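You operate a simulated robot arm through the tools that you are given. There is no shell and no other tool. Be economical: measure what you need, move in short steps, check, and stop when the job is done.

Carry out the task below with a simulated robot arm. There is one attempt and no reset: what you move stays moved.

Task
Leak-test the line with the green connectors at the card's pressure, then stand both ends back in their block.
Fine: one end in each port of the leak tester; wait for the result.
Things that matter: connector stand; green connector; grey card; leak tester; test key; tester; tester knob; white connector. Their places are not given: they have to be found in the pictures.

It is judged by the outcome, as a careful person would: the job done as asked, and still so three seconds after it is handed in. It fails if anything else is knocked over, pushed out of place, dropped, spilled or broken.

Robot
A 6-joint arm with a two-finger parallel gripper, fixed in place. Base frame: the origin is at the foot of the arm, x ahead of it, y to its left, z up; the work surface is at about z = 0.9. Lengths are in m, angles in rad, forces in N, time in s.
With the tool pointing down near the work surface it reaches from about 0.24 to 0.66 m from the base axis. Its first joint turns from -1.152 to 1.152 rad. Payload 2.9 kg.
Tool frame: the origin (TCP) lies between the finger pads and is the grasp point; the fingertips stand 0.03 m ahead of it; z points along the fingers, y is the line along which they close. The gripper opens to 0.11 m. The fingers are 0.02 m wide and 0.01 m thick; the gripper's body (0.048 by 0.112 m) begins 0.055 m behind the TCP.
Orientation is told as [roll, pitch, yaw] about the base's x, y, z axes, in that order, counted from this pose: with the fingers straight down and closing along the base's y, the tool's x points along the base's -x, its y along +y and its z along -z.

Tools
- The arm moves only by the tool arm_command. Its argument "rows" is a list of rows, each an object of numbers (a shift or turn left out is 0, a gripper value left out holds the last): "dx", "dy", "dz": the shift along the tool's x, y, z in cm; "rx", "ry", "rz": the turn, a rotation vector about the tool's x, y, z in rad. In form: [{"dx": .., "dy": .., "dz": .., "rx": .., "ry": .., "rz": ..}, ...]. A call has 1 to 8 rows; each row is the pose to reach, as a shift and turn from the pose commanded when the call began, along the tool's axes at that moment. "hand" is the finger opening in cm, from 0 to 11, set as the call begins (left out, the last holds). A row lasts 0.2 s, in which the tool goes at most 0.05 m and 0.15 rad; a call with a longer step from one row to the next is refused whole, and so is a gripper value outside its range. Where a pose cannot be reached the arm comes as near as it can. A force on the tool above 70 N (or 10 N above the force at the start of the call, whichever is more), or a blocked arm, ends the call early, and 0.2 s more pass. Each finger travels about 0.108 m/s and halts on what it meets, pressing with about 42 N; the grip force reading is that of the motor and also rises with nothing between the fingers. The clock runs only during rows and for 0.2 s after the last one: add rows that repeat a pose to give the fingers time. It gives the time, the measured TCP pose, the force on the tool (base axes), the opening and the grip force at its end, in the units of the frame above (readings bear some noise), with the torque about the TCP (base axes, N m) and any sound that the robot's microphone picked up.
- Cameras (640 x 400 px; columns grow to the right, rows downward): "scene" is fixed at [0.0795, 0.4315, 1.3933]; the picture's right is [-0.75, -0.66, 0.00], its down [-0.32, 0.36, -0.88] and it looks along [0.58, -0.66, -0.48] (base axes); focal length 330 px, centre (320, 200). "wrist" rides on the gripper at [0.072, 0.017, -0.103] in the tool frame; the picture's right is [-0.23, 0.97, 0.00], its down [-0.76, -0.18, -0.62] and it looks along [-0.61, -0.14, 0.78] (tool axes); focal length 222 px, centre (320, 200).
- get_image(camera): a new picture of that camera. The clock stands still meanwhile.
- locate(camera, pixels): there is no depth. For up to 12 entries [column, row, z] of the newest picture of that camera ("zoom" is the newest enlarged one), the place [x, y] in the base frame at which the ray of that pixel passes the height z, good to about 0.002 m. The clock stands still meanwhile.
- zoom(camera, box): a new picture of the part [left, top, right, bottom] of that camera's present view, enlarged. The clock stands still meanwhile.
- job_done(): hands the job in; it is judged then, once.

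Work in short steps. Measure before you move; look again where a grasp or a placing could have gone wrong, and mend it. You have 80 turns and 38 pictures in all, those below and enlarged ones among them. Open the gripper and draw the arm clear of the work before you hand the job in, unless the task says otherwise; then end with one line.

The tools are called as name(argument=value, ...) on one line, values as JSON. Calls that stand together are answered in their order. arm_command: Moves the arm, as the interface text tells. Its arguments: {"type":"object","properties":{"rows":{"type":"array","items":{"type":"object","properties":{"dx":{"type":"number"},"dy":{"type":"number"},"dz":{"type":"number"},"rx":{"type":"number"},"ry":{"type":"number"},"rz":{"type":"number"}}}},"hand":{"type":"number"}},"required":["rows"]} The other tools are called the same way: get_image (camera) takes a picture; locate (camera, pixels) gives the place at which the rays of pixels pass given heights; zoom (camera, box) takes an enlarged picture of a part of a camera's view; job_done () hands the job in.

At the start:

```text
time_s: 0.0
eef_pos: [0.4579, 0.0037, 1.2277]
tool_rot: [0.0, 0.0, 0.0]
wrist_force: [-0.4, -0.7, 1.0]
ft_torque: [-0.01, 0.01, 0.0]
width: 0.1101
grasp_force: 0.0
```

scene: 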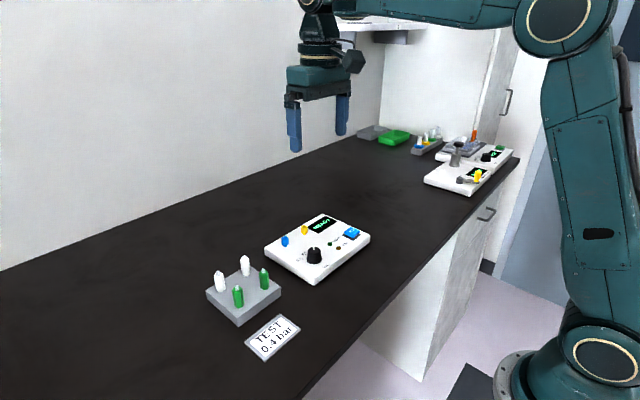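
wrist: 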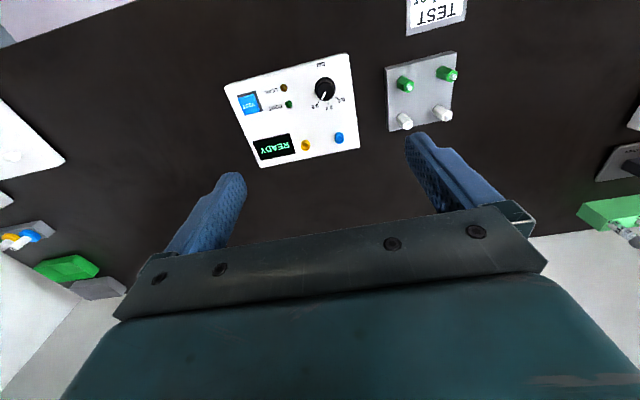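

The tester sits near scene (318,248), the stand near (243,295) and the card near (272,337). I'll zoom in on these for detail.

zoom(camera="scene", box=[190, 200, 390, 370])

zoom(camera="wrist", box=[215, 0, 475, 170])

```text
2.35 times, centred on (290, 285) of scene
```

zoom: 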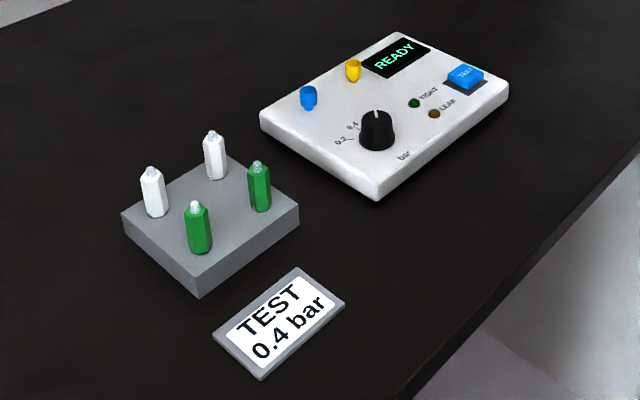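

```text
2.35 times, centred on (345, 85) of wrist
```

zoom: 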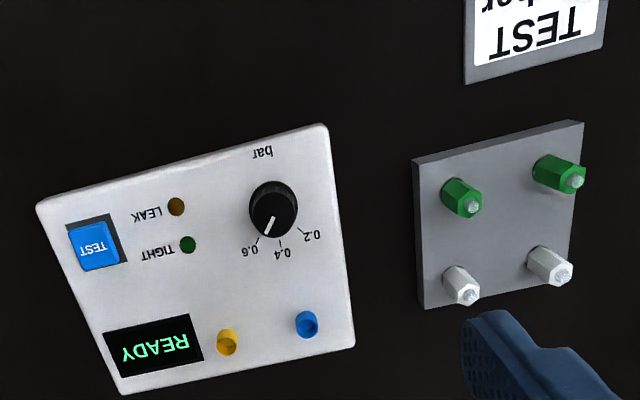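

The card reads 0.4 bar, and the knob's pointer looks to be near 0.6. I'll locate the features at candidate heights in the wrist zoom.

locate(camera="zoom", pixels=[[473, 206, 0.95], [574, 181, 0.95], [466, 296, 0.95], [562, 273, 0.95], [272, 208, 0.95], [227, 342, 0.94], [306, 324, 0.94], [95, 245, 0.935], [323, 125, 0.93], [38, 207, 0.93], [124, 393, 0.93], [354, 346, 0.93]])

zoom(camera="scene", box=[195, 240, 295, 330])

locate(camera="scene", pixels=[[237, 288, 0.95], [264, 270, 0.95], [219, 273, 0.95], [245, 257, 0.95], [237, 327, 0.9], [206, 290, 0.93], [281, 287, 0.93], [316, 286, 0.9], [285, 237, 0.94], [305, 226, 0.94], [315, 248, 0.95], [353, 231, 0.94]])

```text
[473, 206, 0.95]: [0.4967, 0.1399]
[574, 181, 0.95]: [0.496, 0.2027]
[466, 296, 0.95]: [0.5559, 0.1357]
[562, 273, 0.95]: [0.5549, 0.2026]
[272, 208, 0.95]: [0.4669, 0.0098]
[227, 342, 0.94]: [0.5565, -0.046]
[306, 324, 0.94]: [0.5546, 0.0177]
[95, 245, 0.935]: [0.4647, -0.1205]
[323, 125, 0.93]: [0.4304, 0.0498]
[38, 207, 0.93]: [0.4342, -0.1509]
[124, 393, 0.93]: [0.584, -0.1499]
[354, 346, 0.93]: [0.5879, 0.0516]
```

```text
4.44 times, centred on (245, 285) of scene
```

zoom: 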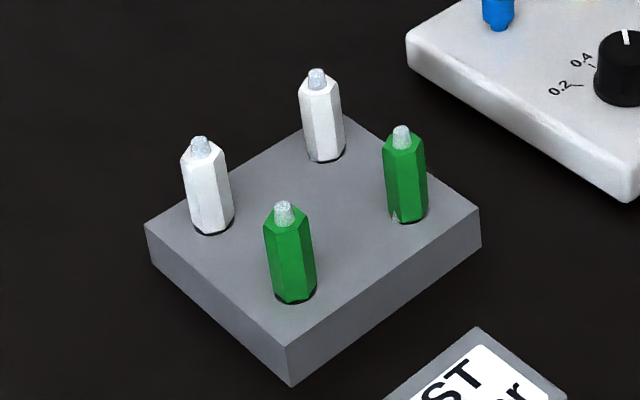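

```text
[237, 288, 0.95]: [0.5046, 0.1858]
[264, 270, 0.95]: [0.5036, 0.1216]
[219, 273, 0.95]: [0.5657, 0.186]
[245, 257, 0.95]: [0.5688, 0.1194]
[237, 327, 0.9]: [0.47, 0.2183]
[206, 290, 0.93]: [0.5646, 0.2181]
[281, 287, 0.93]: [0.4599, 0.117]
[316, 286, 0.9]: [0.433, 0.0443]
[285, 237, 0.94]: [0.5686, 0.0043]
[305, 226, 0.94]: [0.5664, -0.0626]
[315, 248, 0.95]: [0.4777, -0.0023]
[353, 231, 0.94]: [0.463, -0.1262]
```

Triangulated positions, roughly: green connectors (0.491,0.195) and (0.492,0.135) with tips at z≈0.965, ports (0.547,0.018) and (0.549,-0.043), and knob (0.464,0.0095). I'll lower the arm for a closer wrist view.

arm_command(rows=[{"dx": 1.45, "dy": 0.65, "dz": 3.7}, {"dx": 2.9, "dy": 1.3, "dz": 7.4}, {"dx": 4.35, "dy": 1.95, "dz": 11.1}, {"dx": 5.8, "dy": 2.6, "dz": 14.8}, {"dx": 5.8, "dy": 2.6, "dz": 14.8}], hand=6)

get_image(camera="wrist")

```text
time_s: 1.2
eef_pos: [0.4012, 0.03, 1.0797]
tool_rot: [0.001, 0.0, 0.0]
wrist_force: [0.4, 0.7, 0.6]
ft_torque: [0.0, 0.02, -0.03]
width: 0.0602
grasp_force: 0.0
```

```text
32 pictures are left
```

wrist: 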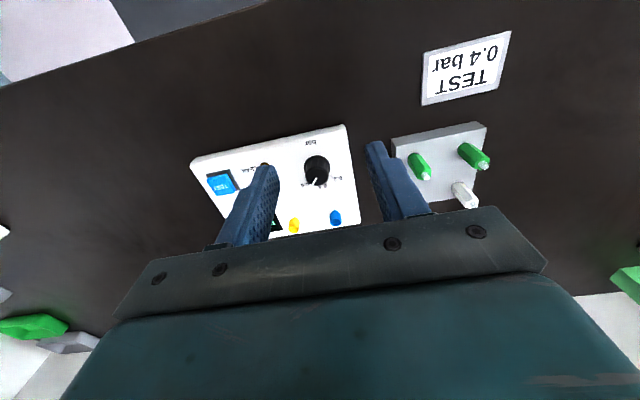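

I need a close look at the knob and at the connectors.

zoom(camera="wrist", box=[260, 130, 380, 240])

locate(camera="zoom", pixels=[[300, 150, 0.96]])

zoom(camera="wrist", box=[385, 110, 505, 220])

```text
3.64 times, centred on (320, 185) of wrist
```

zoom: 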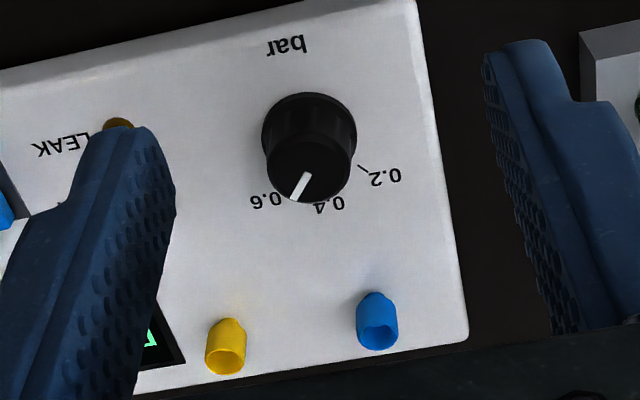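

```text
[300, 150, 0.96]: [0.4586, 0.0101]
```

```text
3.64 times, centred on (445, 165) of wrist
```

zoom: 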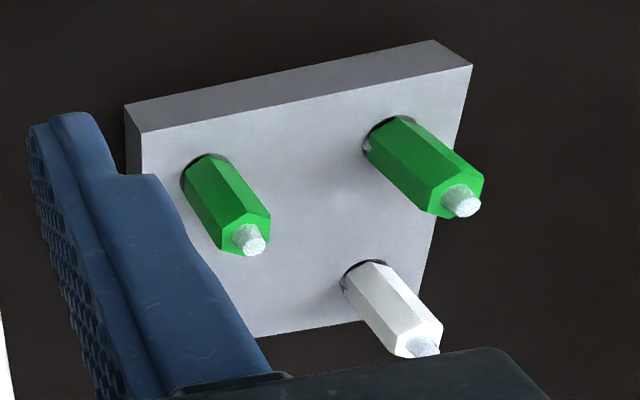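

Next I'll compute the dial geometry: ticks at panel height, pointer at knob-top height.

locate(camera="wrist", pixels=[[331.8, 176.2, 0.935], [318.9, 186.4, 0.935], [307.6, 185, 0.935], [316.4, 178.1, 0.962], [313.1, 185, 0.962], [317, 176.2, 0.962], [335, 214, 0.957], [294, 223, 0.957]])

arm_command(rows=[{"dx": 0, "dy": -1.5, "dz": -2}, {"dx": 0, "dy": -2.4, "dz": -2}, {"dx": 0, "dy": -2.4, "dz": -2}, {"dx": 0, "dy": -2.4, "dz": -2}], hand=11)

zoom(camera="wrist", box=[240, 130, 400, 230])

```text
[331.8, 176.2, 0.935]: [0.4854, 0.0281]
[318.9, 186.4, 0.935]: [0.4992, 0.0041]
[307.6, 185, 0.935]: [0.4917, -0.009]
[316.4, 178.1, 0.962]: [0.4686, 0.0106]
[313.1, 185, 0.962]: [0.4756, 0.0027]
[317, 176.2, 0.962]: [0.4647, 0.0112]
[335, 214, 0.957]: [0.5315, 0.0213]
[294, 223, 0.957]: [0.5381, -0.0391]
```

```text
time_s: 2.2
eef_pos: [0.401, 0.0065, 1.0989]
tool_rot: [0.0, 0.001, 0.0]
wrist_force: [-0.3, 0.6, -0.1]
ft_torque: [-0.01, 0.02, 0.01]
width: 0.1101
grasp_force: 0.0
```

```text
4.00 times, centred on (320, 180) of wrist
```

zoom: 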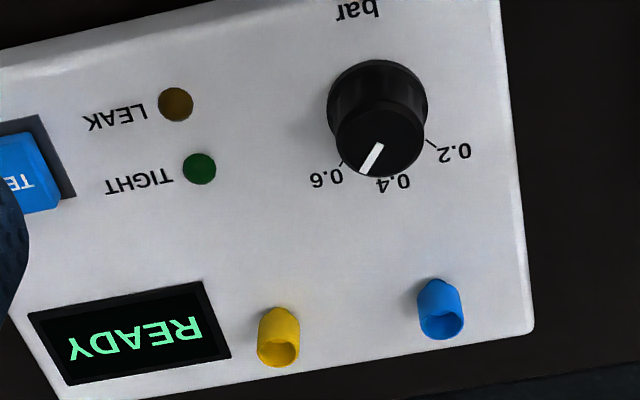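

locate(camera="zoom", pixels=[[428, 139, 0.93], [437, 147, 0.93], [339, 164, 0.93], [345, 160, 0.93], [381, 146, 0.962], [365, 172, 0.962], [378, 138, 0.962], [378, 95, 0.93], [391, 183, 0.93], [331, 178, 0.93], [454, 153, 0.93], [356, 12, 0.93]])

zoom(camera="scene", box=[270, 210, 370, 280])

locate(camera="zoom", pixels=[[320, 200, 0.93]])

```text
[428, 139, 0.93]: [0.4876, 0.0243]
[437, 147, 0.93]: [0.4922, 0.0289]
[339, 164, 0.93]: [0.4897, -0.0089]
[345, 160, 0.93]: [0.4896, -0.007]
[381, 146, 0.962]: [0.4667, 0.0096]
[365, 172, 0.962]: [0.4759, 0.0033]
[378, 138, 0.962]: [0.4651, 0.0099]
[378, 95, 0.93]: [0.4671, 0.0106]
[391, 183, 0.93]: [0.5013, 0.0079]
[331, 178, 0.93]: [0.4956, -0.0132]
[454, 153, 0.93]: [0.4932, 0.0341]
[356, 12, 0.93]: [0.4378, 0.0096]
```

```text
5.71 times, centred on (320, 245) of scene
```

zoom: 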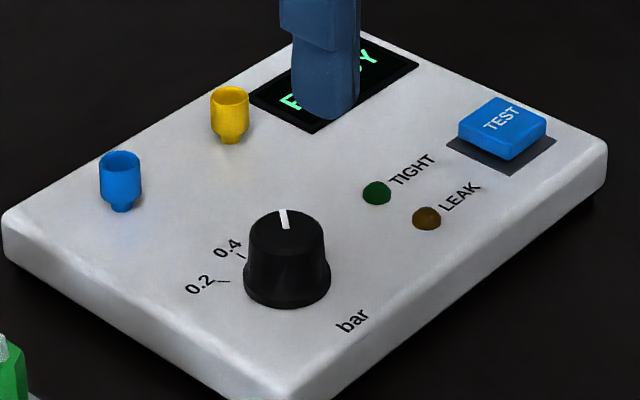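

```text
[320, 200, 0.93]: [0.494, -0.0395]
```

locate(camera="zoom", pixels=[[224, 281, 0.93], [352, 321, 0.93], [282, 210, 0.962], [287, 228, 0.962], [285, 232, 0.962], [229, 94, 0.957], [229, 140, 0.93], [120, 158, 0.957], [122, 208, 0.93], [288, 290, 0.93], [502, 118, 0.945], [241, 257, 0.93]])

```text
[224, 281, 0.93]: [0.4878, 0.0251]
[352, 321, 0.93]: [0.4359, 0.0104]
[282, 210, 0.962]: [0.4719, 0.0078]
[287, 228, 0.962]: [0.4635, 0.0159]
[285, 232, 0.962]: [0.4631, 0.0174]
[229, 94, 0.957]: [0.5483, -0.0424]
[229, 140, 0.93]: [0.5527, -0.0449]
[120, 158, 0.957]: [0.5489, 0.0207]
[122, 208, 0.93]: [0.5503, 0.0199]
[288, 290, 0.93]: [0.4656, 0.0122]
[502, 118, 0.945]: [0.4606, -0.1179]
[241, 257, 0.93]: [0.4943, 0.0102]
```

The panel is at z=0.93, and the 0.4 tick lies straight ahead of the knob centre (0.466,0.0105). The pointer sits about 38° clockwise of it, so I'll move over the knob and descend to grasp it.

arm_command(rows=[{"dx": -3.2, "dy": 0.2, "dz": 0}, {"dx": -6.5, "dy": 0.4, "dz": 0}, {"dx": -6.5, "dy": 0.4, "dz": 4}, {"dx": -6.5, "dy": 0.4, "dz": 8}, {"dx": -6.5, "dy": 0.4, "dz": 11}, {"dx": -6.5, "dy": 0.4, "dz": 12.8}, {"dx": -6.5, "dy": 0.4, "dz": 12.8}], hand=6)

arm_command(rows=[{"dx": 0}, {"dx": 0}], hand=2)

zoom(camera="scene", box=[270, 210, 370, 280])

```text
time_s: 3.8
eef_pos: [0.4655, 0.0093, 0.9704]
tool_rot: [0.0, -0.001, 0.0]
wrist_force: [-0.3, -0.6, 0.2]
ft_torque: [-0.01, -0.02, -0.01]
width: 0.0599
grasp_force: 0.0
```

```text
time_s: 4.4
eef_pos: [0.4664, 0.0089, 0.9699]
tool_rot: [-0.002, 0.0, -0.002]
wrist_force: [0.8, -1.1, 0.9]
ft_torque: [0.27, -0.14, 0.04]
width: 0.0291
grasp_force: 42.8
```

```text
5.71 times, centred on (320, 245) of scene
```

zoom: 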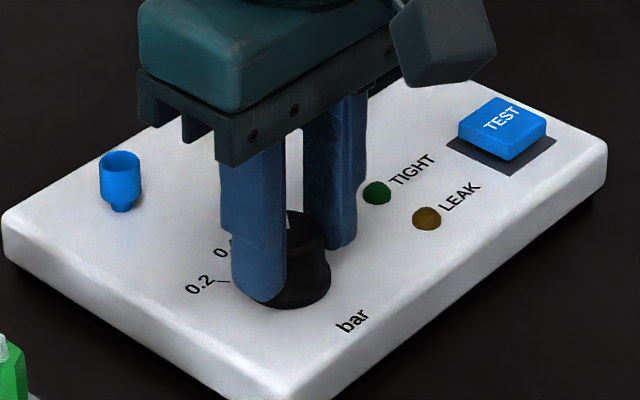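

The knob is gripped at 2.9 cm. I'll turn it counter-clockwise by 0.65 rad, which is negative rz in the tool frame.

arm_command(rows=[{"rz": -0.13}, {"rz": -0.26}, {"rz": -0.39}, {"rz": -0.52}, {"rz": -0.65}, {"rz": -0.65}])

arm_command(rows=[{"dx": 0}, {"dx": 0}], hand=6)

arm_command(rows=[{"dz": -4}, {"dz": -8}, {"dz": -8, "dx": 3}, {"dz": -8, "dx": 6}, {"dz": -8, "dx": 6}])

get_image(camera="wrist")

zoom(camera="scene", box=[270, 210, 370, 280])

```text
time_s: 5.8
eef_pos: [0.4654, 0.0093, 0.9717]
tool_rot: [0.0, 0.001, 0.653]
wrist_force: [3.9, -5.7, 0.5]
ft_torque: [-0.32, -0.22, -0.02]
width: 0.0292
grasp_force: 42.0
```

```text
time_s: 6.4
eef_pos: [0.4668, 0.0097, 0.9717]
tool_rot: [-0.002, 0.0, 0.651]
wrist_force: [0.2, 0.7, -0.1]
ft_torque: [-0.01, 0.0, 0.0]
width: 0.0599
grasp_force: 0.0
```

```text
time_s: 7.6
eef_pos: [0.4199, -0.0254, 1.0513]
tool_rot: [-0.001, -0.001, 0.65]
wrist_force: [0.1, 0.1, 0.3]
ft_torque: [-0.02, 0.05, 0.02]
width: 0.0599
grasp_force: 0.1
```

```text
26 pictures are left
```

wrist: 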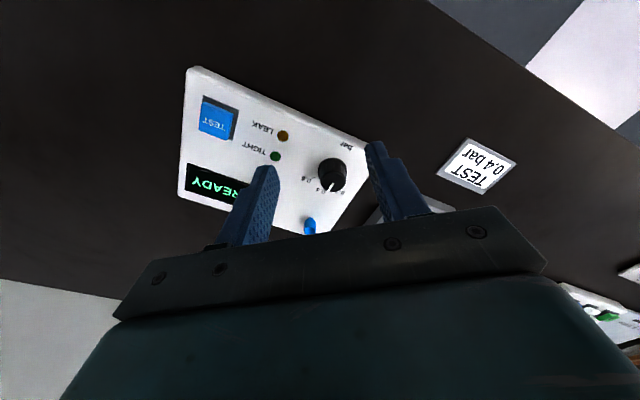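

```text
5.71 times, centred on (320, 245) of scene
```

zoom: 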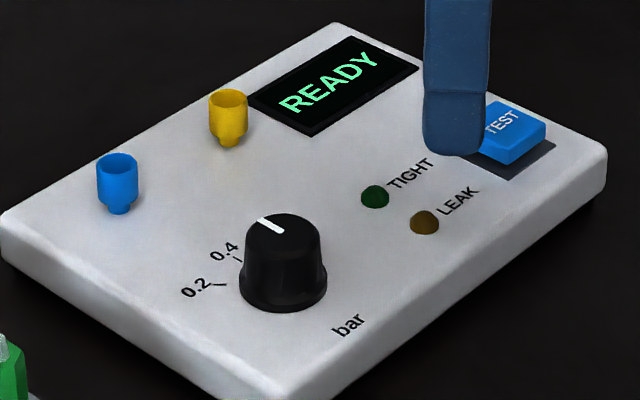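

The pointer has turned, and the tester shifted by less than 1 mm. I'll measure the pointer angle.

locate(camera="zoom", pixels=[[262, 219, 0.962], [279, 231, 0.962], [282, 240, 0.962], [236, 260, 0.93], [348, 324, 0.93], [228, 97, 0.957], [117, 161, 0.957]])

zoom(camera="wrist", box=[280, 130, 380, 200])

locate(camera="zoom", pixels=[[320, 200, 0.962]])

```text
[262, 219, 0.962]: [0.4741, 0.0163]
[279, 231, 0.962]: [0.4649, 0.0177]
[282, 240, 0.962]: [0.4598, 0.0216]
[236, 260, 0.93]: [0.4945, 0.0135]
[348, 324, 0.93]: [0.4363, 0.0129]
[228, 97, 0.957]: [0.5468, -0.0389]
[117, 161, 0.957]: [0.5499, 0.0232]
```

```text
5.71 times, centred on (330, 165) of wrist
```

zoom: 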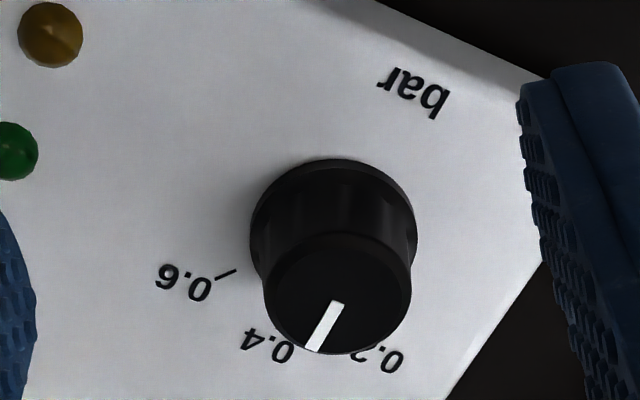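

```text
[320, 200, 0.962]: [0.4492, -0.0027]
```

locate(camera="zoom", pixels=[[337, 304, 0.962], [314, 349, 0.962], [236, 270, 0.93], [218, 278, 0.93], [415, 92, 0.93], [268, 344, 0.93], [337, 290, 0.962], [334, 225, 0.93]])

```text
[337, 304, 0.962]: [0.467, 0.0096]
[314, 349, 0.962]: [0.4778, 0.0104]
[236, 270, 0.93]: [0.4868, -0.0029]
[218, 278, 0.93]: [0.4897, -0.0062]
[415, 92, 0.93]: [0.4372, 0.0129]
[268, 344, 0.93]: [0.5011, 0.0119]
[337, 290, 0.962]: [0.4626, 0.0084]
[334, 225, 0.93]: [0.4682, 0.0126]
```

The pointer now sits at 0.4, averaging -2° over the two views. Next I'll measure the connector bases at the stand top, return the yaw to 0 and move over green connector A.

locate(camera="scene", pixels=[[238.9, 306.4, 0.93], [264.8, 288.4, 0.93], [220.7, 291.8, 0.93], [246.6, 275.3, 0.93], [237.7, 286, 0.967], [263.7, 269, 0.967]])

arm_command(rows=[{"dz": -3, "rz": 0.13}, {"dz": -5, "rz": 0.26}, {"dz": -5, "rz": 0.39}, {"dz": -5, "rz": 0.52}, {"dz": -5, "rz": 0.65}, {"dz": -5, "rz": 0.65}], hand=5)

```text
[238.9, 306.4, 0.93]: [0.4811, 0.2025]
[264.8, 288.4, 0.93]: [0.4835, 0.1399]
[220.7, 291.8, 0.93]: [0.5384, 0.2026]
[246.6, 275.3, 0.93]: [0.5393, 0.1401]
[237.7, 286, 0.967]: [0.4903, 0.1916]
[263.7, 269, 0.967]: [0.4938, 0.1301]
```

```text
time_s: 9.0
eef_pos: [0.4187, -0.0262, 1.101]
tool_rot: [-0.001, 0.0, -0.003]
wrist_force: [0.8, 0.5, 1.0]
ft_torque: [0.01, 0.01, -0.01]
width: 0.0502
grasp_force: 0.1
```

Moving laterally to above green A, then partly down.

arm_command(rows=[{"dx": -1.4, "dy": 4.4}, {"dx": -2.8, "dy": 8.8}, {"dx": -4.2, "dy": 13.2}, {"dx": -5.6, "dy": 17.6}, {"dx": -7.1, "dy": 22.1}, {"dx": -7.1, "dy": 22.1, "dz": 4}, {"dx": -7.1, "dy": 22.1, "dz": 7}, {"dx": -7.1, "dy": 22.1, "dz": 7}])

zoom(camera="scene", box=[180, 210, 310, 330])

zoom(camera="wrist", box=[230, 130, 390, 240])

```text
time_s: 10.8
eef_pos: [0.49, 0.1946, 1.031]
tool_rot: [-0.001, 0.0, 0.0]
wrist_force: [-0.2, 1.3, 0.8]
ft_torque: [0.02, 0.04, -0.01]
width: 0.05
grasp_force: 0.1
```

```text
3.33 times, centred on (245, 270) of scene
```

zoom: 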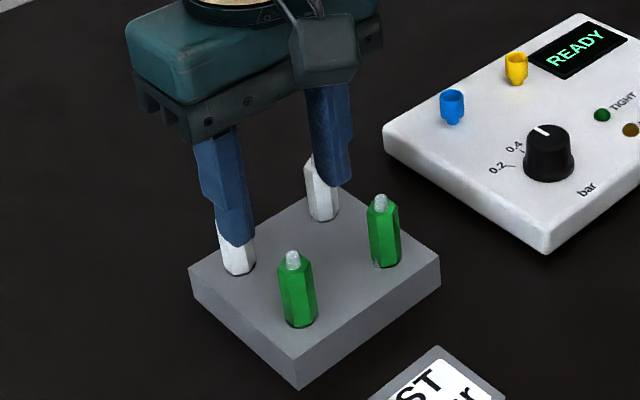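

```text
3.64 times, centred on (310, 185) of wrist
```

zoom: 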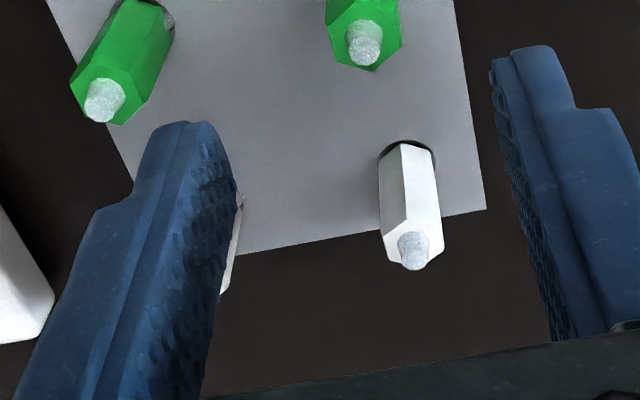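

locate(camera="zoom", pixels=[[362, 43, 0.966], [105, 100, 0.966], [415, 250, 0.966], [406, 160, 0.93], [365, 30, 0.966]])

```text
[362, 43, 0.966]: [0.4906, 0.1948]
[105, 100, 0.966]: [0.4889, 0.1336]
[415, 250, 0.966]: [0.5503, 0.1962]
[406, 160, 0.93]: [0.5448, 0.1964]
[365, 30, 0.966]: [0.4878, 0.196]
```

Green A is confirmed at (0.4905,0.195). I'll descend to TCP z≈0.967, close and lift.

arm_command(rows=[{"dz": 3}, {"dz": 5.2}, {"dz": 6.4}, {"dz": 6.4}])

arm_command(rows=[{"dz": 0}, {"dz": 0}, {"dz": 0}], hand=0.8)

arm_command(rows=[{"dz": -2}, {"dz": -4}, {"dz": -7}, {"dz": -10}, {"dz": -10}])

zoom(camera="scene", box=[170, 190, 310, 320])

```text
time_s: 11.8
eef_pos: [0.4891, 0.1952, 0.9668]
tool_rot: [-0.003, 0.001, -0.001]
wrist_force: [-0.3, 0.0, 0.1]
ft_torque: [-0.03, -0.01, 0.03]
width: 0.05
grasp_force: 0.1
```

```text
time_s: 12.6
eef_pos: [0.4888, 0.1937, 0.9681]
tool_rot: [-0.001, 0.0, 0.001]
wrist_force: [-1.1, 2.3, -0.2]
ft_torque: [0.09, 0.03, 0.02]
width: 0.0139
grasp_force: 41.8
```

```text
time_s: 13.8
eef_pos: [0.4883, 0.1947, 1.0688]
tool_rot: [0.0, 0.0, 0.0]
wrist_force: [0.1, 0.1, -0.3]
ft_torque: [-0.01, -0.01, 0.02]
width: 0.0137
grasp_force: 42.2
```

```text
3.08 times, centred on (240, 255) of scene
```

zoom: 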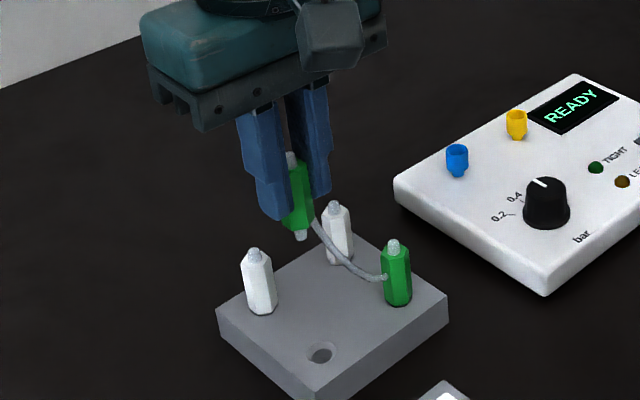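

A short hose links the two connectors, and A hangs with a nose at its bottom end. I'll zoom in close to measure the nose relative to the TCP.

zoom(camera="scene", box=[235, 225, 315, 290])

zoom(camera="wrist", box=[220, 90, 400, 240])

```text
6.15 times, centred on (275, 258) of scene
```

zoom: 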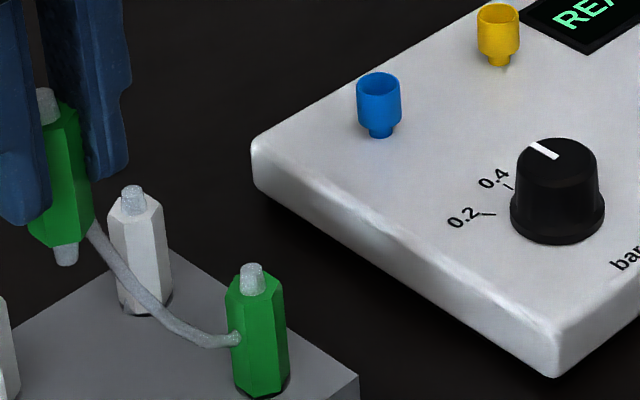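

```text
2.67 times, centred on (310, 165) of wrist
```

zoom: 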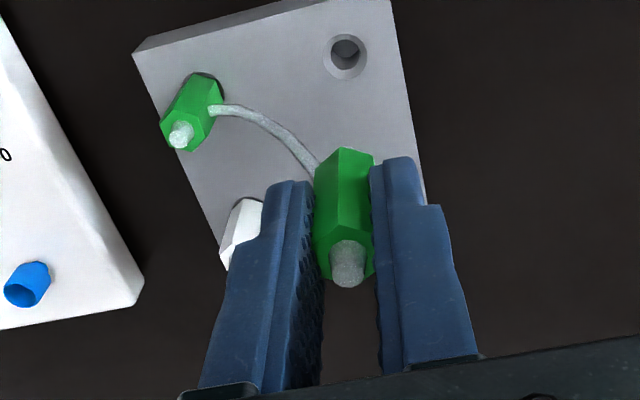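

locate(camera="scene", pixels=[[233.7, 268.1, 1.03], [233.7, 268.1, 1.02], [233.7, 268.1, 1.01], [233.5, 264.5, 1.03], [233.5, 264.5, 1.02], [231.5, 240.5, 1.06], [231.5, 240.5, 1.07], [279.3, 271.4, 0.96], [265, 290, 0.93], [263, 286, 0.93]])

```text
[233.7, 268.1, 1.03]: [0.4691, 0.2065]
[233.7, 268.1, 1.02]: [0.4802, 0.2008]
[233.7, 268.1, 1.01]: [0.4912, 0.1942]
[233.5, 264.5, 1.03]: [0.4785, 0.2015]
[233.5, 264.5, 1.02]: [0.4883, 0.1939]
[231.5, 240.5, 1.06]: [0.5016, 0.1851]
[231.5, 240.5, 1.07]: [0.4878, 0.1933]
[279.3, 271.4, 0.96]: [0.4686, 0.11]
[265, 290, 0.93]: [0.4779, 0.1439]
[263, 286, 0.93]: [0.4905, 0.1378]
```

The nose bottom is 5.6 cm below the TCP and the shoulder about 4.7 cm below. I'll move toward the blue port in two stages while watching the hose.

arm_command(rows=[{"dx": -1.5, "dy": -3.6}, {"dx": -3, "dy": -7.2}, {"dx": -4.5, "dy": -10.8}, {"dx": -4.5, "dy": -10.8}])

zoom(camera="scene", box=[210, 190, 330, 310])

```text
time_s: 14.8
eef_pos: [0.5339, 0.0866, 1.0709]
tool_rot: [0.001, 0.0, 0.0]
wrist_force: [0.8, 0.0, 0.0]
ft_torque: [0.01, 0.02, 0.02]
width: 0.0137
grasp_force: 41.8
```

```text
3.33 times, centred on (270, 250) of scene
```

zoom: 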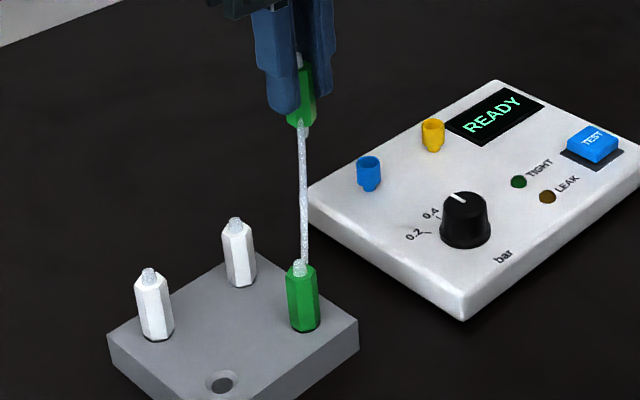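

No tension shows, and the hose is seen edge-on here. I'll continue toward the port while lowering a little.

arm_command(rows=[{"dx": -0.5, "dy": -2, "dz": 0.7}, {"dx": -1.0, "dy": -4, "dz": 1.5}, {"dx": -1.5, "dy": -6.3, "dz": 2.2}, {"dx": -1.5, "dy": -6.3, "dz": 2.2}])

zoom(camera="scene", box=[240, 190, 330, 280])

zoom(camera="wrist", box=[220, 90, 420, 240])

```text
time_s: 15.8
eef_pos: [0.5492, 0.0232, 1.0492]
tool_rot: [0.001, 0.0, 0.0]
wrist_force: [0.1, 0.9, 0.0]
ft_torque: [-0.03, 0.01, -0.02]
width: 0.014
grasp_force: 42.2
```

```text
4.44 times, centred on (285, 235) of scene
```

zoom: 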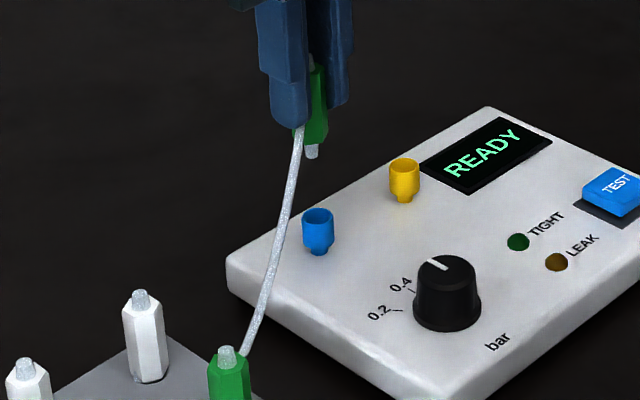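

```text
2.67 times, centred on (320, 165) of wrist
```

zoom: 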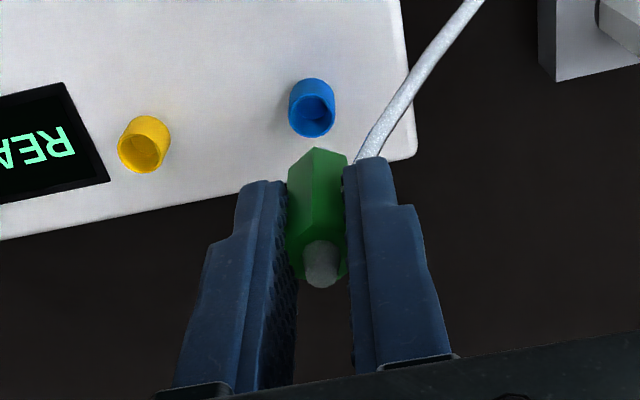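

Hose fine. I'll locate the port mouths in both views.

locate(camera="zoom", pixels=[[314, 115, 0.957], [145, 151, 0.957], [314, 115, 0.96]])

locate(camera="scene", pixels=[[284.5, 238.4, 0.957], [303.9, 226.9, 0.957], [284.5, 238.4, 0.96], [283.3, 224.9, 0.993], [283.3, 222, 0.998]])

```text
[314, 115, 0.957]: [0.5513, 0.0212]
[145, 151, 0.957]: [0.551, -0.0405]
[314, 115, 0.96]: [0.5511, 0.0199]
```

```text
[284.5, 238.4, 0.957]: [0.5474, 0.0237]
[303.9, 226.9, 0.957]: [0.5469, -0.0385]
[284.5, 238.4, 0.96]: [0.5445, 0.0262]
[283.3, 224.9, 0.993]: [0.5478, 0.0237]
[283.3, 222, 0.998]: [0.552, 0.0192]
```

The blue mouth is at about (0.550,0.022). I'll lower until the nose is just above it and compare visually.

arm_command(rows=[{"dz": 1.2, "dy": -0.1}, {"dz": 2.6, "dy": -0.1}, {"dz": 2.6, "dy": -0.1}])

zoom(camera="scene", box=[265, 215, 305, 250])

zoom(camera="wrist", box=[280, 110, 360, 180])

```text
time_s: 16.6
eef_pos: [0.5478, 0.0236, 1.0197]
tool_rot: [0.001, 0.0, 0.001]
wrist_force: [-0.4, 0.2, -0.5]
ft_torque: [-0.03, -0.01, 0.0]
width: 0.0137
grasp_force: 42.0
```

```text
11.43 times, centred on (285, 232) of scene
```

zoom: 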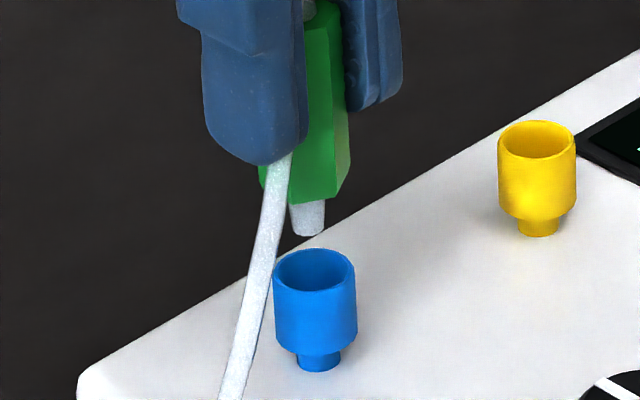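

```text
5.71 times, centred on (320, 145) of wrist
```

zoom: 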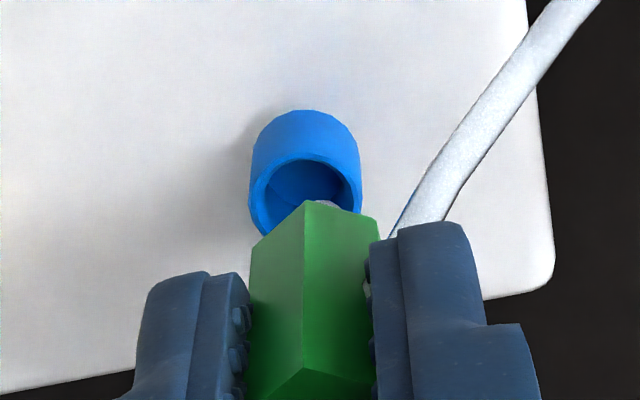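

The nose is nearly over the mouth; it needs about 1 mm toward -y. I'll nudge it and lower in small steps, watching the force.

arm_command(rows=[{"dy": -0.1}, {"dy": -0.1, "dz": 0.5}, {"dy": -0.1, "dz": 1.0}, {"dy": -0.1, "dz": 1.0}])

arm_command(rows=[{"dz": 0.2}, {"dz": 0.4}, {"dz": 0.4}])

zoom(camera="scene", box=[265, 215, 305, 250])

```text
time_s: 17.6
eef_pos: [0.5473, 0.0226, 1.0105]
tool_rot: [-0.001, 0.0, 0.001]
wrist_force: [-0.6, -0.1, 0.4]
ft_torque: [0.04, 0.02, -0.02]
width: 0.0137
grasp_force: 41.9
```

```text
time_s: 18.4
eef_pos: [0.5494, 0.0228, 1.0072]
tool_rot: [-0.001, -0.003, 0.0]
wrist_force: [1.4, -0.5, 1.7]
ft_torque: [0.01, -0.06, 0.01]
width: 0.0136
grasp_force: 42.1
```

```text
11.43 times, centred on (285, 232) of scene
```

zoom: 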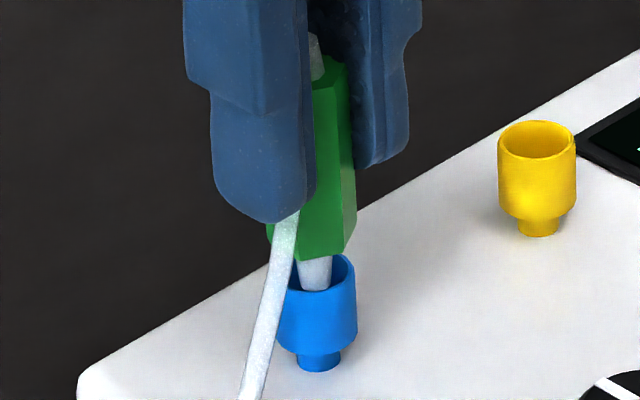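

The nose is entering the cup. I'll continue down gently.

arm_command(rows=[{"dz": 0.2}, {"dz": 0.4}, {"dz": 0.4}])

arm_command(rows=[{"dz": 0.2}, {"dz": 0.4}, {"dz": 0.4}])

zoom(camera="scene", box=[265, 215, 305, 250])

```text
time_s: 19.2
eef_pos: [0.5491, 0.0215, 1.004]
tool_rot: [-0.001, -0.006, 0.0]
wrist_force: [14.3, -2.7, 2.9]
ft_torque: [-0.17, -0.74, 0.0]
width: 0.0139
grasp_force: 42.1
```

```text
time_s: 20.0
eef_pos: [0.5503, 0.0225, 0.9992]
tool_rot: [0.0, -0.004, -0.001]
wrist_force: [16.7, -6.0, 7.0]
ft_torque: [-0.27, -0.79, 0.01]
width: 0.014
grasp_force: 41.9
```

```text
11.43 times, centred on (285, 232) of scene
```

zoom: 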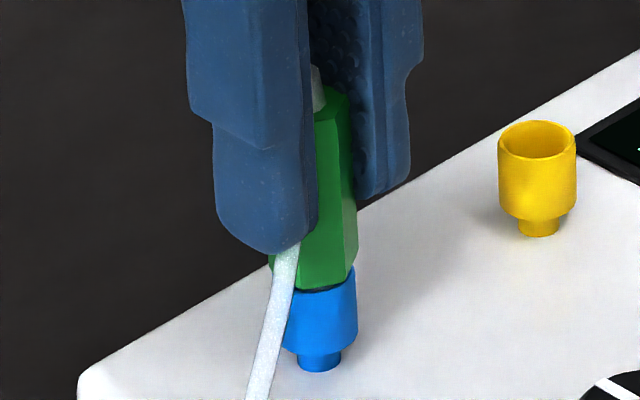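

The shoulder is nearly on the cup rim, with a side force of +16 N in x and -6 N in y. I'll relieve it by shifting +x and slightly -y, then press down a little.

arm_command(rows=[{"dx": -0.15, "dy": -0.05}, {"dx": -0.15, "dy": -0.05, "dz": 0.1}, {"dx": -0.15, "dy": -0.05, "dz": 0.2}, {"dx": -0.15, "dy": -0.05, "dz": 0.2}])

```text
time_s: 21.0
eef_pos: [0.5492, 0.0219, 0.9983]
tool_rot: [-0.002, -0.003, -0.001]
wrist_force: [-3.6, -5.0, 31.4]
ft_torque: [-0.21, 0.04, -0.02]
width: 0.014
grasp_force: 41.9
```

The force is 31 N vertically, so it is seated. I'll release, retreat straight up and check.

arm_command(rows=[{"dz": -0.15}, {"dz": -0.15}, {"dz": -0.15}], hand=4)

arm_command(rows=[{"dz": -3}, {"dz": -7}, {"dz": -7}])

zoom(camera="scene", box=[210, 195, 330, 315])

```text
time_s: 21.8
eef_pos: [0.55, 0.0215, 0.9968]
tool_rot: [0.0, 0.002, 0.0]
wrist_force: [0.3, 0.0, -0.5]
ft_torque: [-0.03, 0.01, -0.01]
width: 0.0401
grasp_force: 0.1
```

```text
time_s: 22.6
eef_pos: [0.5526, 0.0222, 1.0672]
tool_rot: [0.001, 0.001, 0.0]
wrist_force: [-1.0, 0.4, -0.4]
ft_torque: [0.03, -0.02, 0.02]
width: 0.0403
grasp_force: 0.2
```

```text
3.33 times, centred on (270, 255) of scene
```

zoom: 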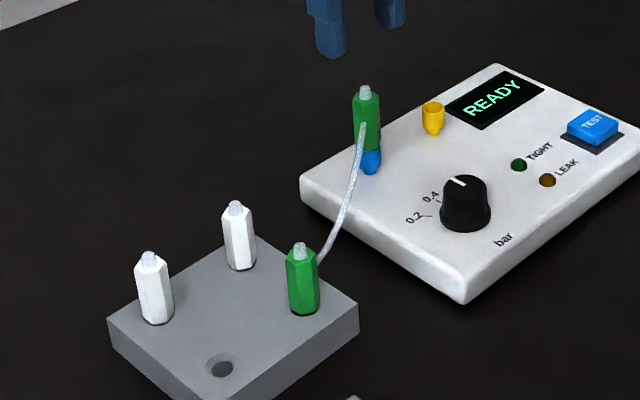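

A stands seated in the blue port. I'll check where the hose leaves B before grasping.

zoom(camera="scene", box=[240, 215, 320, 295])

```text
5.00 times, centred on (280, 255) of scene
```

zoom: 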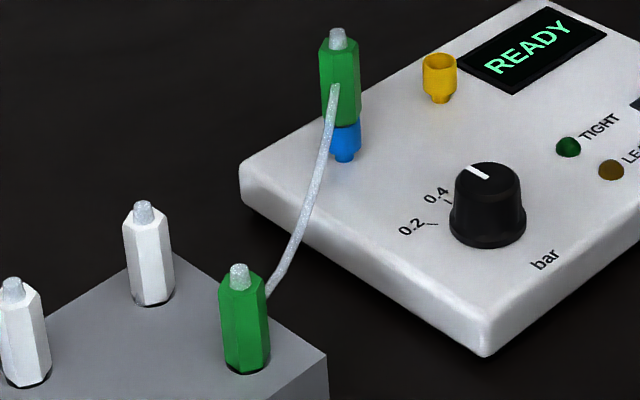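

The hose just runs between the sides that face each other. I'll go over B at (0.490,0.134), descend, grip and lift a bit.

arm_command(rows=[{"dx": 1.5, "dy": 3.7}, {"dx": 3.5, "dy": 7.4}, {"dx": 6.2, "dy": 11.2}, {"dx": 6.2, "dy": 11.2, "dz": 4}, {"dx": 6.2, "dy": 11.2, "dz": 8}, {"dx": 6.2, "dy": 11.2, "dz": 10}, {"dx": 6.2, "dy": 11.2, "dz": 10}], hand=5)

arm_command(rows=[{"dz": 0}, {"dz": 0}, {"dz": 0}], hand=0.8)

arm_command(rows=[{"dz": -2}, {"dz": -5}, {"dz": -8}, {"dz": -8}])

zoom(camera="scene", box=[220, 195, 320, 295])

```text
time_s: 24.2
eef_pos: [0.4866, 0.1337, 0.9679]
tool_rot: [0.0, -0.002, 0.0]
wrist_force: [-0.1, 0.3, -0.2]
ft_torque: [0.02, -0.01, 0.0]
width: 0.0502
grasp_force: 0.0
```

```text
time_s: 25.0
eef_pos: [0.487, 0.1331, 0.9691]
tool_rot: [-0.001, 0.001, 0.0]
wrist_force: [0.2, -1.2, -1.5]
ft_torque: [-0.09, 0.01, 0.01]
width: 0.0147
grasp_force: 42.4
```

```text
time_s: 26.0
eef_pos: [0.4883, 0.1351, 1.0481]
tool_rot: [-0.001, 0.0, 0.0]
wrist_force: [0.4, -0.5, 0.1]
ft_torque: [-0.01, -0.01, -0.02]
width: 0.0143
grasp_force: 42.6
```

```text
4.00 times, centred on (270, 245) of scene
```

zoom: 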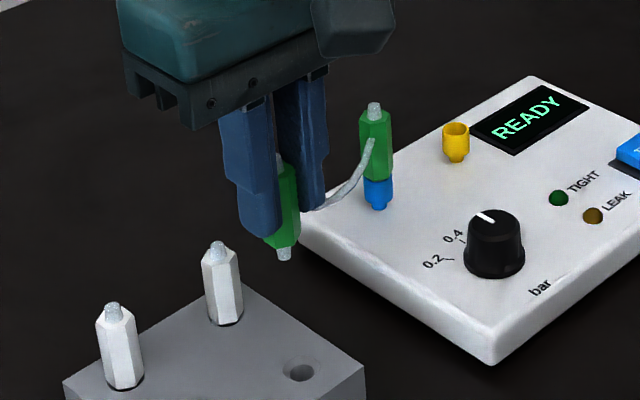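

B is held. I'll route it along x≈0.488 to y=-0.04, then forward over the yellow port, ending with the nose just above it.

arm_command(rows=[{"dy": -4.4}, {"dy": -8.8}, {"dy": -13.2}, {"dy": -17.5}, {"dy": -17.5, "dx": -3}, {"dy": -17.5, "dx": -6.1}, {"dy": -17.5, "dx": -6.1, "dz": 2.4}, {"dy": -17.5, "dx": -6.1, "dz": 2.4}])

zoom(camera="scene", box=[280, 205, 330, 245])

zoom(camera="wrist", box=[280, 110, 360, 180])

```text
time_s: 27.8
eef_pos: [0.548, -0.041, 1.0264]
tool_rot: [0.0, -0.001, 0.001]
wrist_force: [0.7, -0.1, -0.1]
ft_torque: [0.02, -0.01, 0.0]
width: 0.0143
grasp_force: 41.7
```

```text
10.00 times, centred on (305, 225) of scene
```

zoom: 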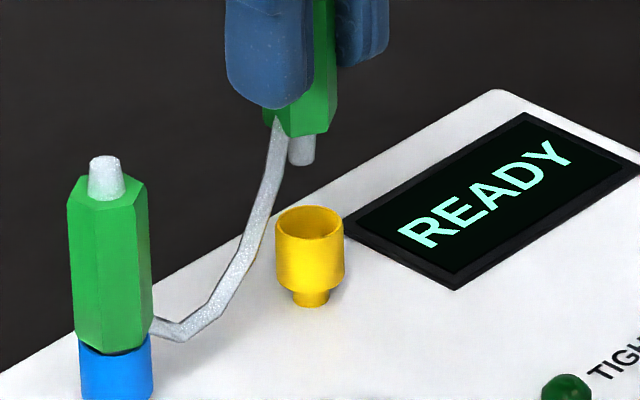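

```text
5.71 times, centred on (320, 145) of wrist
```

zoom: 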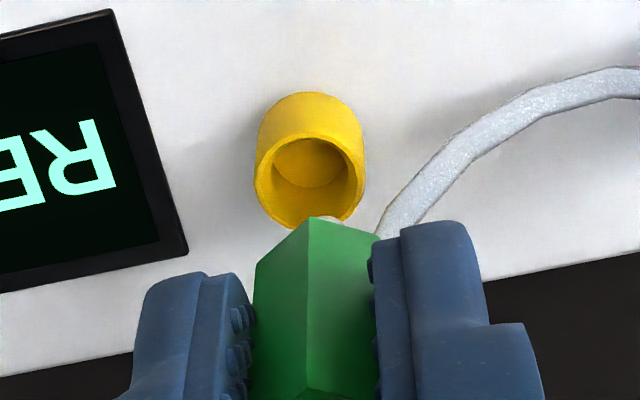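

The nose is about 1 mm off toward +y. I'll shift it and descend stepwise with force checks.

arm_command(rows=[{"dy": -0.1, "dx": -0.03}, {"dy": -0.1, "dx": -0.03, "dz": 0.7}, {"dy": -0.1, "dx": -0.03, "dz": 1.4}, {"dy": -0.1, "dx": -0.03, "dz": 1.4}])

arm_command(rows=[{"dz": 0.3}, {"dz": 0.6}, {"dz": 0.6}])

```text
time_s: 28.8
eef_pos: [0.5491, -0.0425, 1.0091]
tool_rot: [0.0, 0.0, -0.002]
wrist_force: [1.2, -0.5, 0.5]
ft_torque: [0.01, 0.02, 0.04]
width: 0.0146
grasp_force: 41.7
```

```text
time_s: 29.6
eef_pos: [0.5489, -0.0422, 1.0043]
tool_rot: [0.0, -0.001, 0.0]
wrist_force: [0.5, 0.2, 0.4]
ft_torque: [0.01, -0.01, 0.02]
width: 0.0141
grasp_force: 42.0
```

No force at z 1.004, so it is going in. Continuing to seat.

arm_command(rows=[{"dz": 0.25}, {"dz": 0.5}, {"dz": 0.5}])

zoom(camera="scene", box=[280, 205, 330, 245])

```text
time_s: 30.4
eef_pos: [0.5504, -0.0436, 0.9986]
tool_rot: [-0.001, 0.0, -0.002]
wrist_force: [0.7, -0.3, -0.1]
ft_torque: [0.02, -0.01, 0.01]
width: 0.0144
grasp_force: 42.0
```

```text
10.00 times, centred on (305, 225) of scene
```

zoom: 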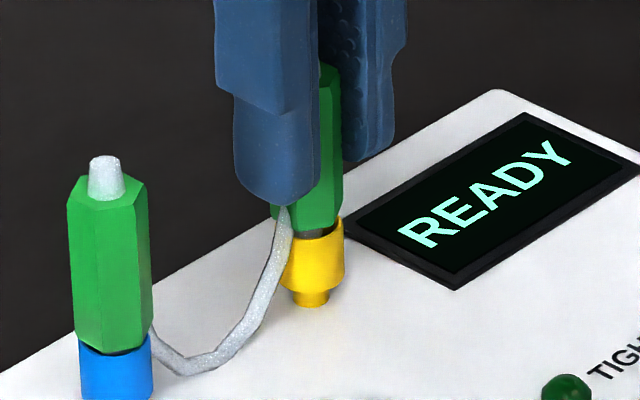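

Almost seated; I'll press the last few millimetres.

arm_command(rows=[{"dz": 0.2}, {"dz": 0.3}, {"dz": 0.3}])

```text
time_s: 31.2
eef_pos: [0.5499, -0.0423, 0.9971]
tool_rot: [0.0, -0.002, 0.001]
wrist_force: [-2.9, -1.7, 11.1]
ft_torque: [-0.02, 0.04, 0.0]
width: 0.0143
grasp_force: 41.7
```

arm_command(rows=[{"dz": 0.15}, {"dz": 0.2}, {"dz": 0.2}])

arm_command(rows=[{"dz": -0.25}, {"dz": -0.25}, {"dz": -0.25}], hand=4)

arm_command(rows=[{"dz": -4}, {"dz": -7}, {"dz": -7}])

zoom(camera="scene", box=[260, 195, 380, 295])

```text
time_s: 32.0
eef_pos: [0.5489, -0.0427, 0.9974]
tool_rot: [-0.001, -0.004, -0.001]
wrist_force: [-8.6, -4.8, 33.4]
ft_torque: [-0.22, 0.34, -0.01]
width: 0.0146
grasp_force: 41.8
```

```text
time_s: 32.8
eef_pos: [0.5492, -0.0422, 0.9952]
tool_rot: [-0.001, 0.0, -0.001]
wrist_force: [-0.2, -0.5, 0.2]
ft_torque: [0.03, 0.0, 0.02]
width: 0.0401
grasp_force: 0.0
```

```text
time_s: 33.6
eef_pos: [0.5473, -0.0434, 1.0672]
tool_rot: [0.0, 0.001, 0.0]
wrist_force: [-0.3, 0.2, 0.0]
ft_torque: [0.0, -0.01, -0.04]
width: 0.0399
grasp_force: 0.2
```

```text
4.00 times, centred on (320, 245) of scene
```

zoom: 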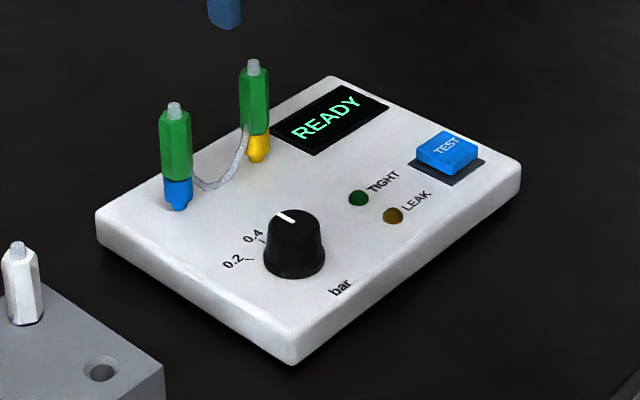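

Both ends are seated. I'll close the fingers and go over the TEST key, at about (0.462,-0.115) with its top at z≈0.945.

locate(camera="zoom", pixels=[[449, 147, 0.945], [449, 147, 0.942]])

arm_command(rows=[{"dx": 2.8, "dy": -2.4}, {"dx": 5.7, "dy": -4.8}, {"dx": 8.5, "dy": -7.1}, {"dx": 8.5, "dy": -7.1, "dz": 4}, {"dx": 8.5, "dy": -7.1, "dz": 8}, {"dx": 8.5, "dy": -7.1, "dz": 8}], hand=0)

zoom(camera="scene", box=[300, 205, 380, 265])

```text
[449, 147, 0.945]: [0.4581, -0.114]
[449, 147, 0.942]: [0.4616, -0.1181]
```

```text
time_s: 35.0
eef_pos: [0.4653, -0.1154, 0.987]
tool_rot: [0.0, -0.001, -0.001]
wrist_force: [-0.5, 0.2, 0.7]
ft_torque: [-0.03, 0.02, -0.01]
width: 0.0001
grasp_force: 37.9
```

```text
6.67 times, centred on (340, 235) of scene
```

zoom: 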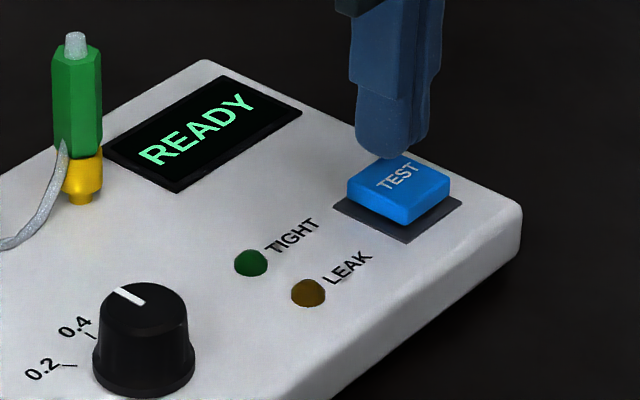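

The fingertips are over the key. I'll press in small steps.

arm_command(rows=[{"dx": 0.3, "dz": 0.5}, {"dx": 0.3, "dz": 1.0}, {"dx": 0.3, "dz": 1.2}, {"dx": 0.3, "dz": 1.4}])

```text
time_s: 36.0
eef_pos: [0.4614, -0.1151, 0.9722]
tool_rot: [0.0, -0.002, 0.0]
wrist_force: [-0.4, -1.0, 0.0]
ft_torque: [-0.02, -0.02, -0.01]
width: 0.0
grasp_force: 38.0
```

arm_command(rows=[{"dz": 0.15}, {"dz": 0.3}, {"dz": 0.45}, {"dz": 0.45}])

zoom(camera="scene", box=[300, 205, 380, 265])

```text
time_s: 37.0
eef_pos: [0.4617, -0.1146, 0.9679]
tool_rot: [0.0, -0.005, 0.001]
wrist_force: [-2.2, 3.2, 19.3]
ft_torque: [0.08, 0.09, 0.04]
width: 0.0002
grasp_force: 37.6
heard: click
```

```text
6.67 times, centred on (340, 235) of scene
```

zoom: 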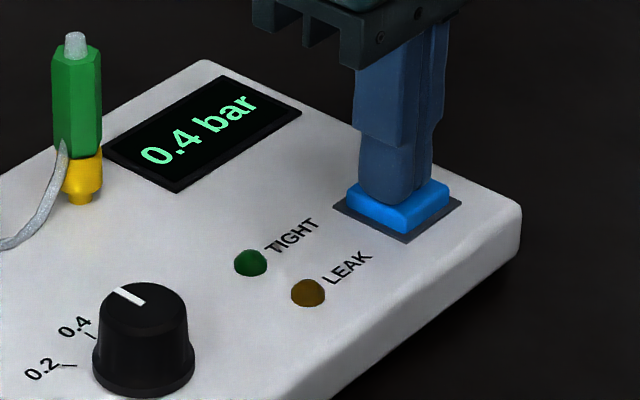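

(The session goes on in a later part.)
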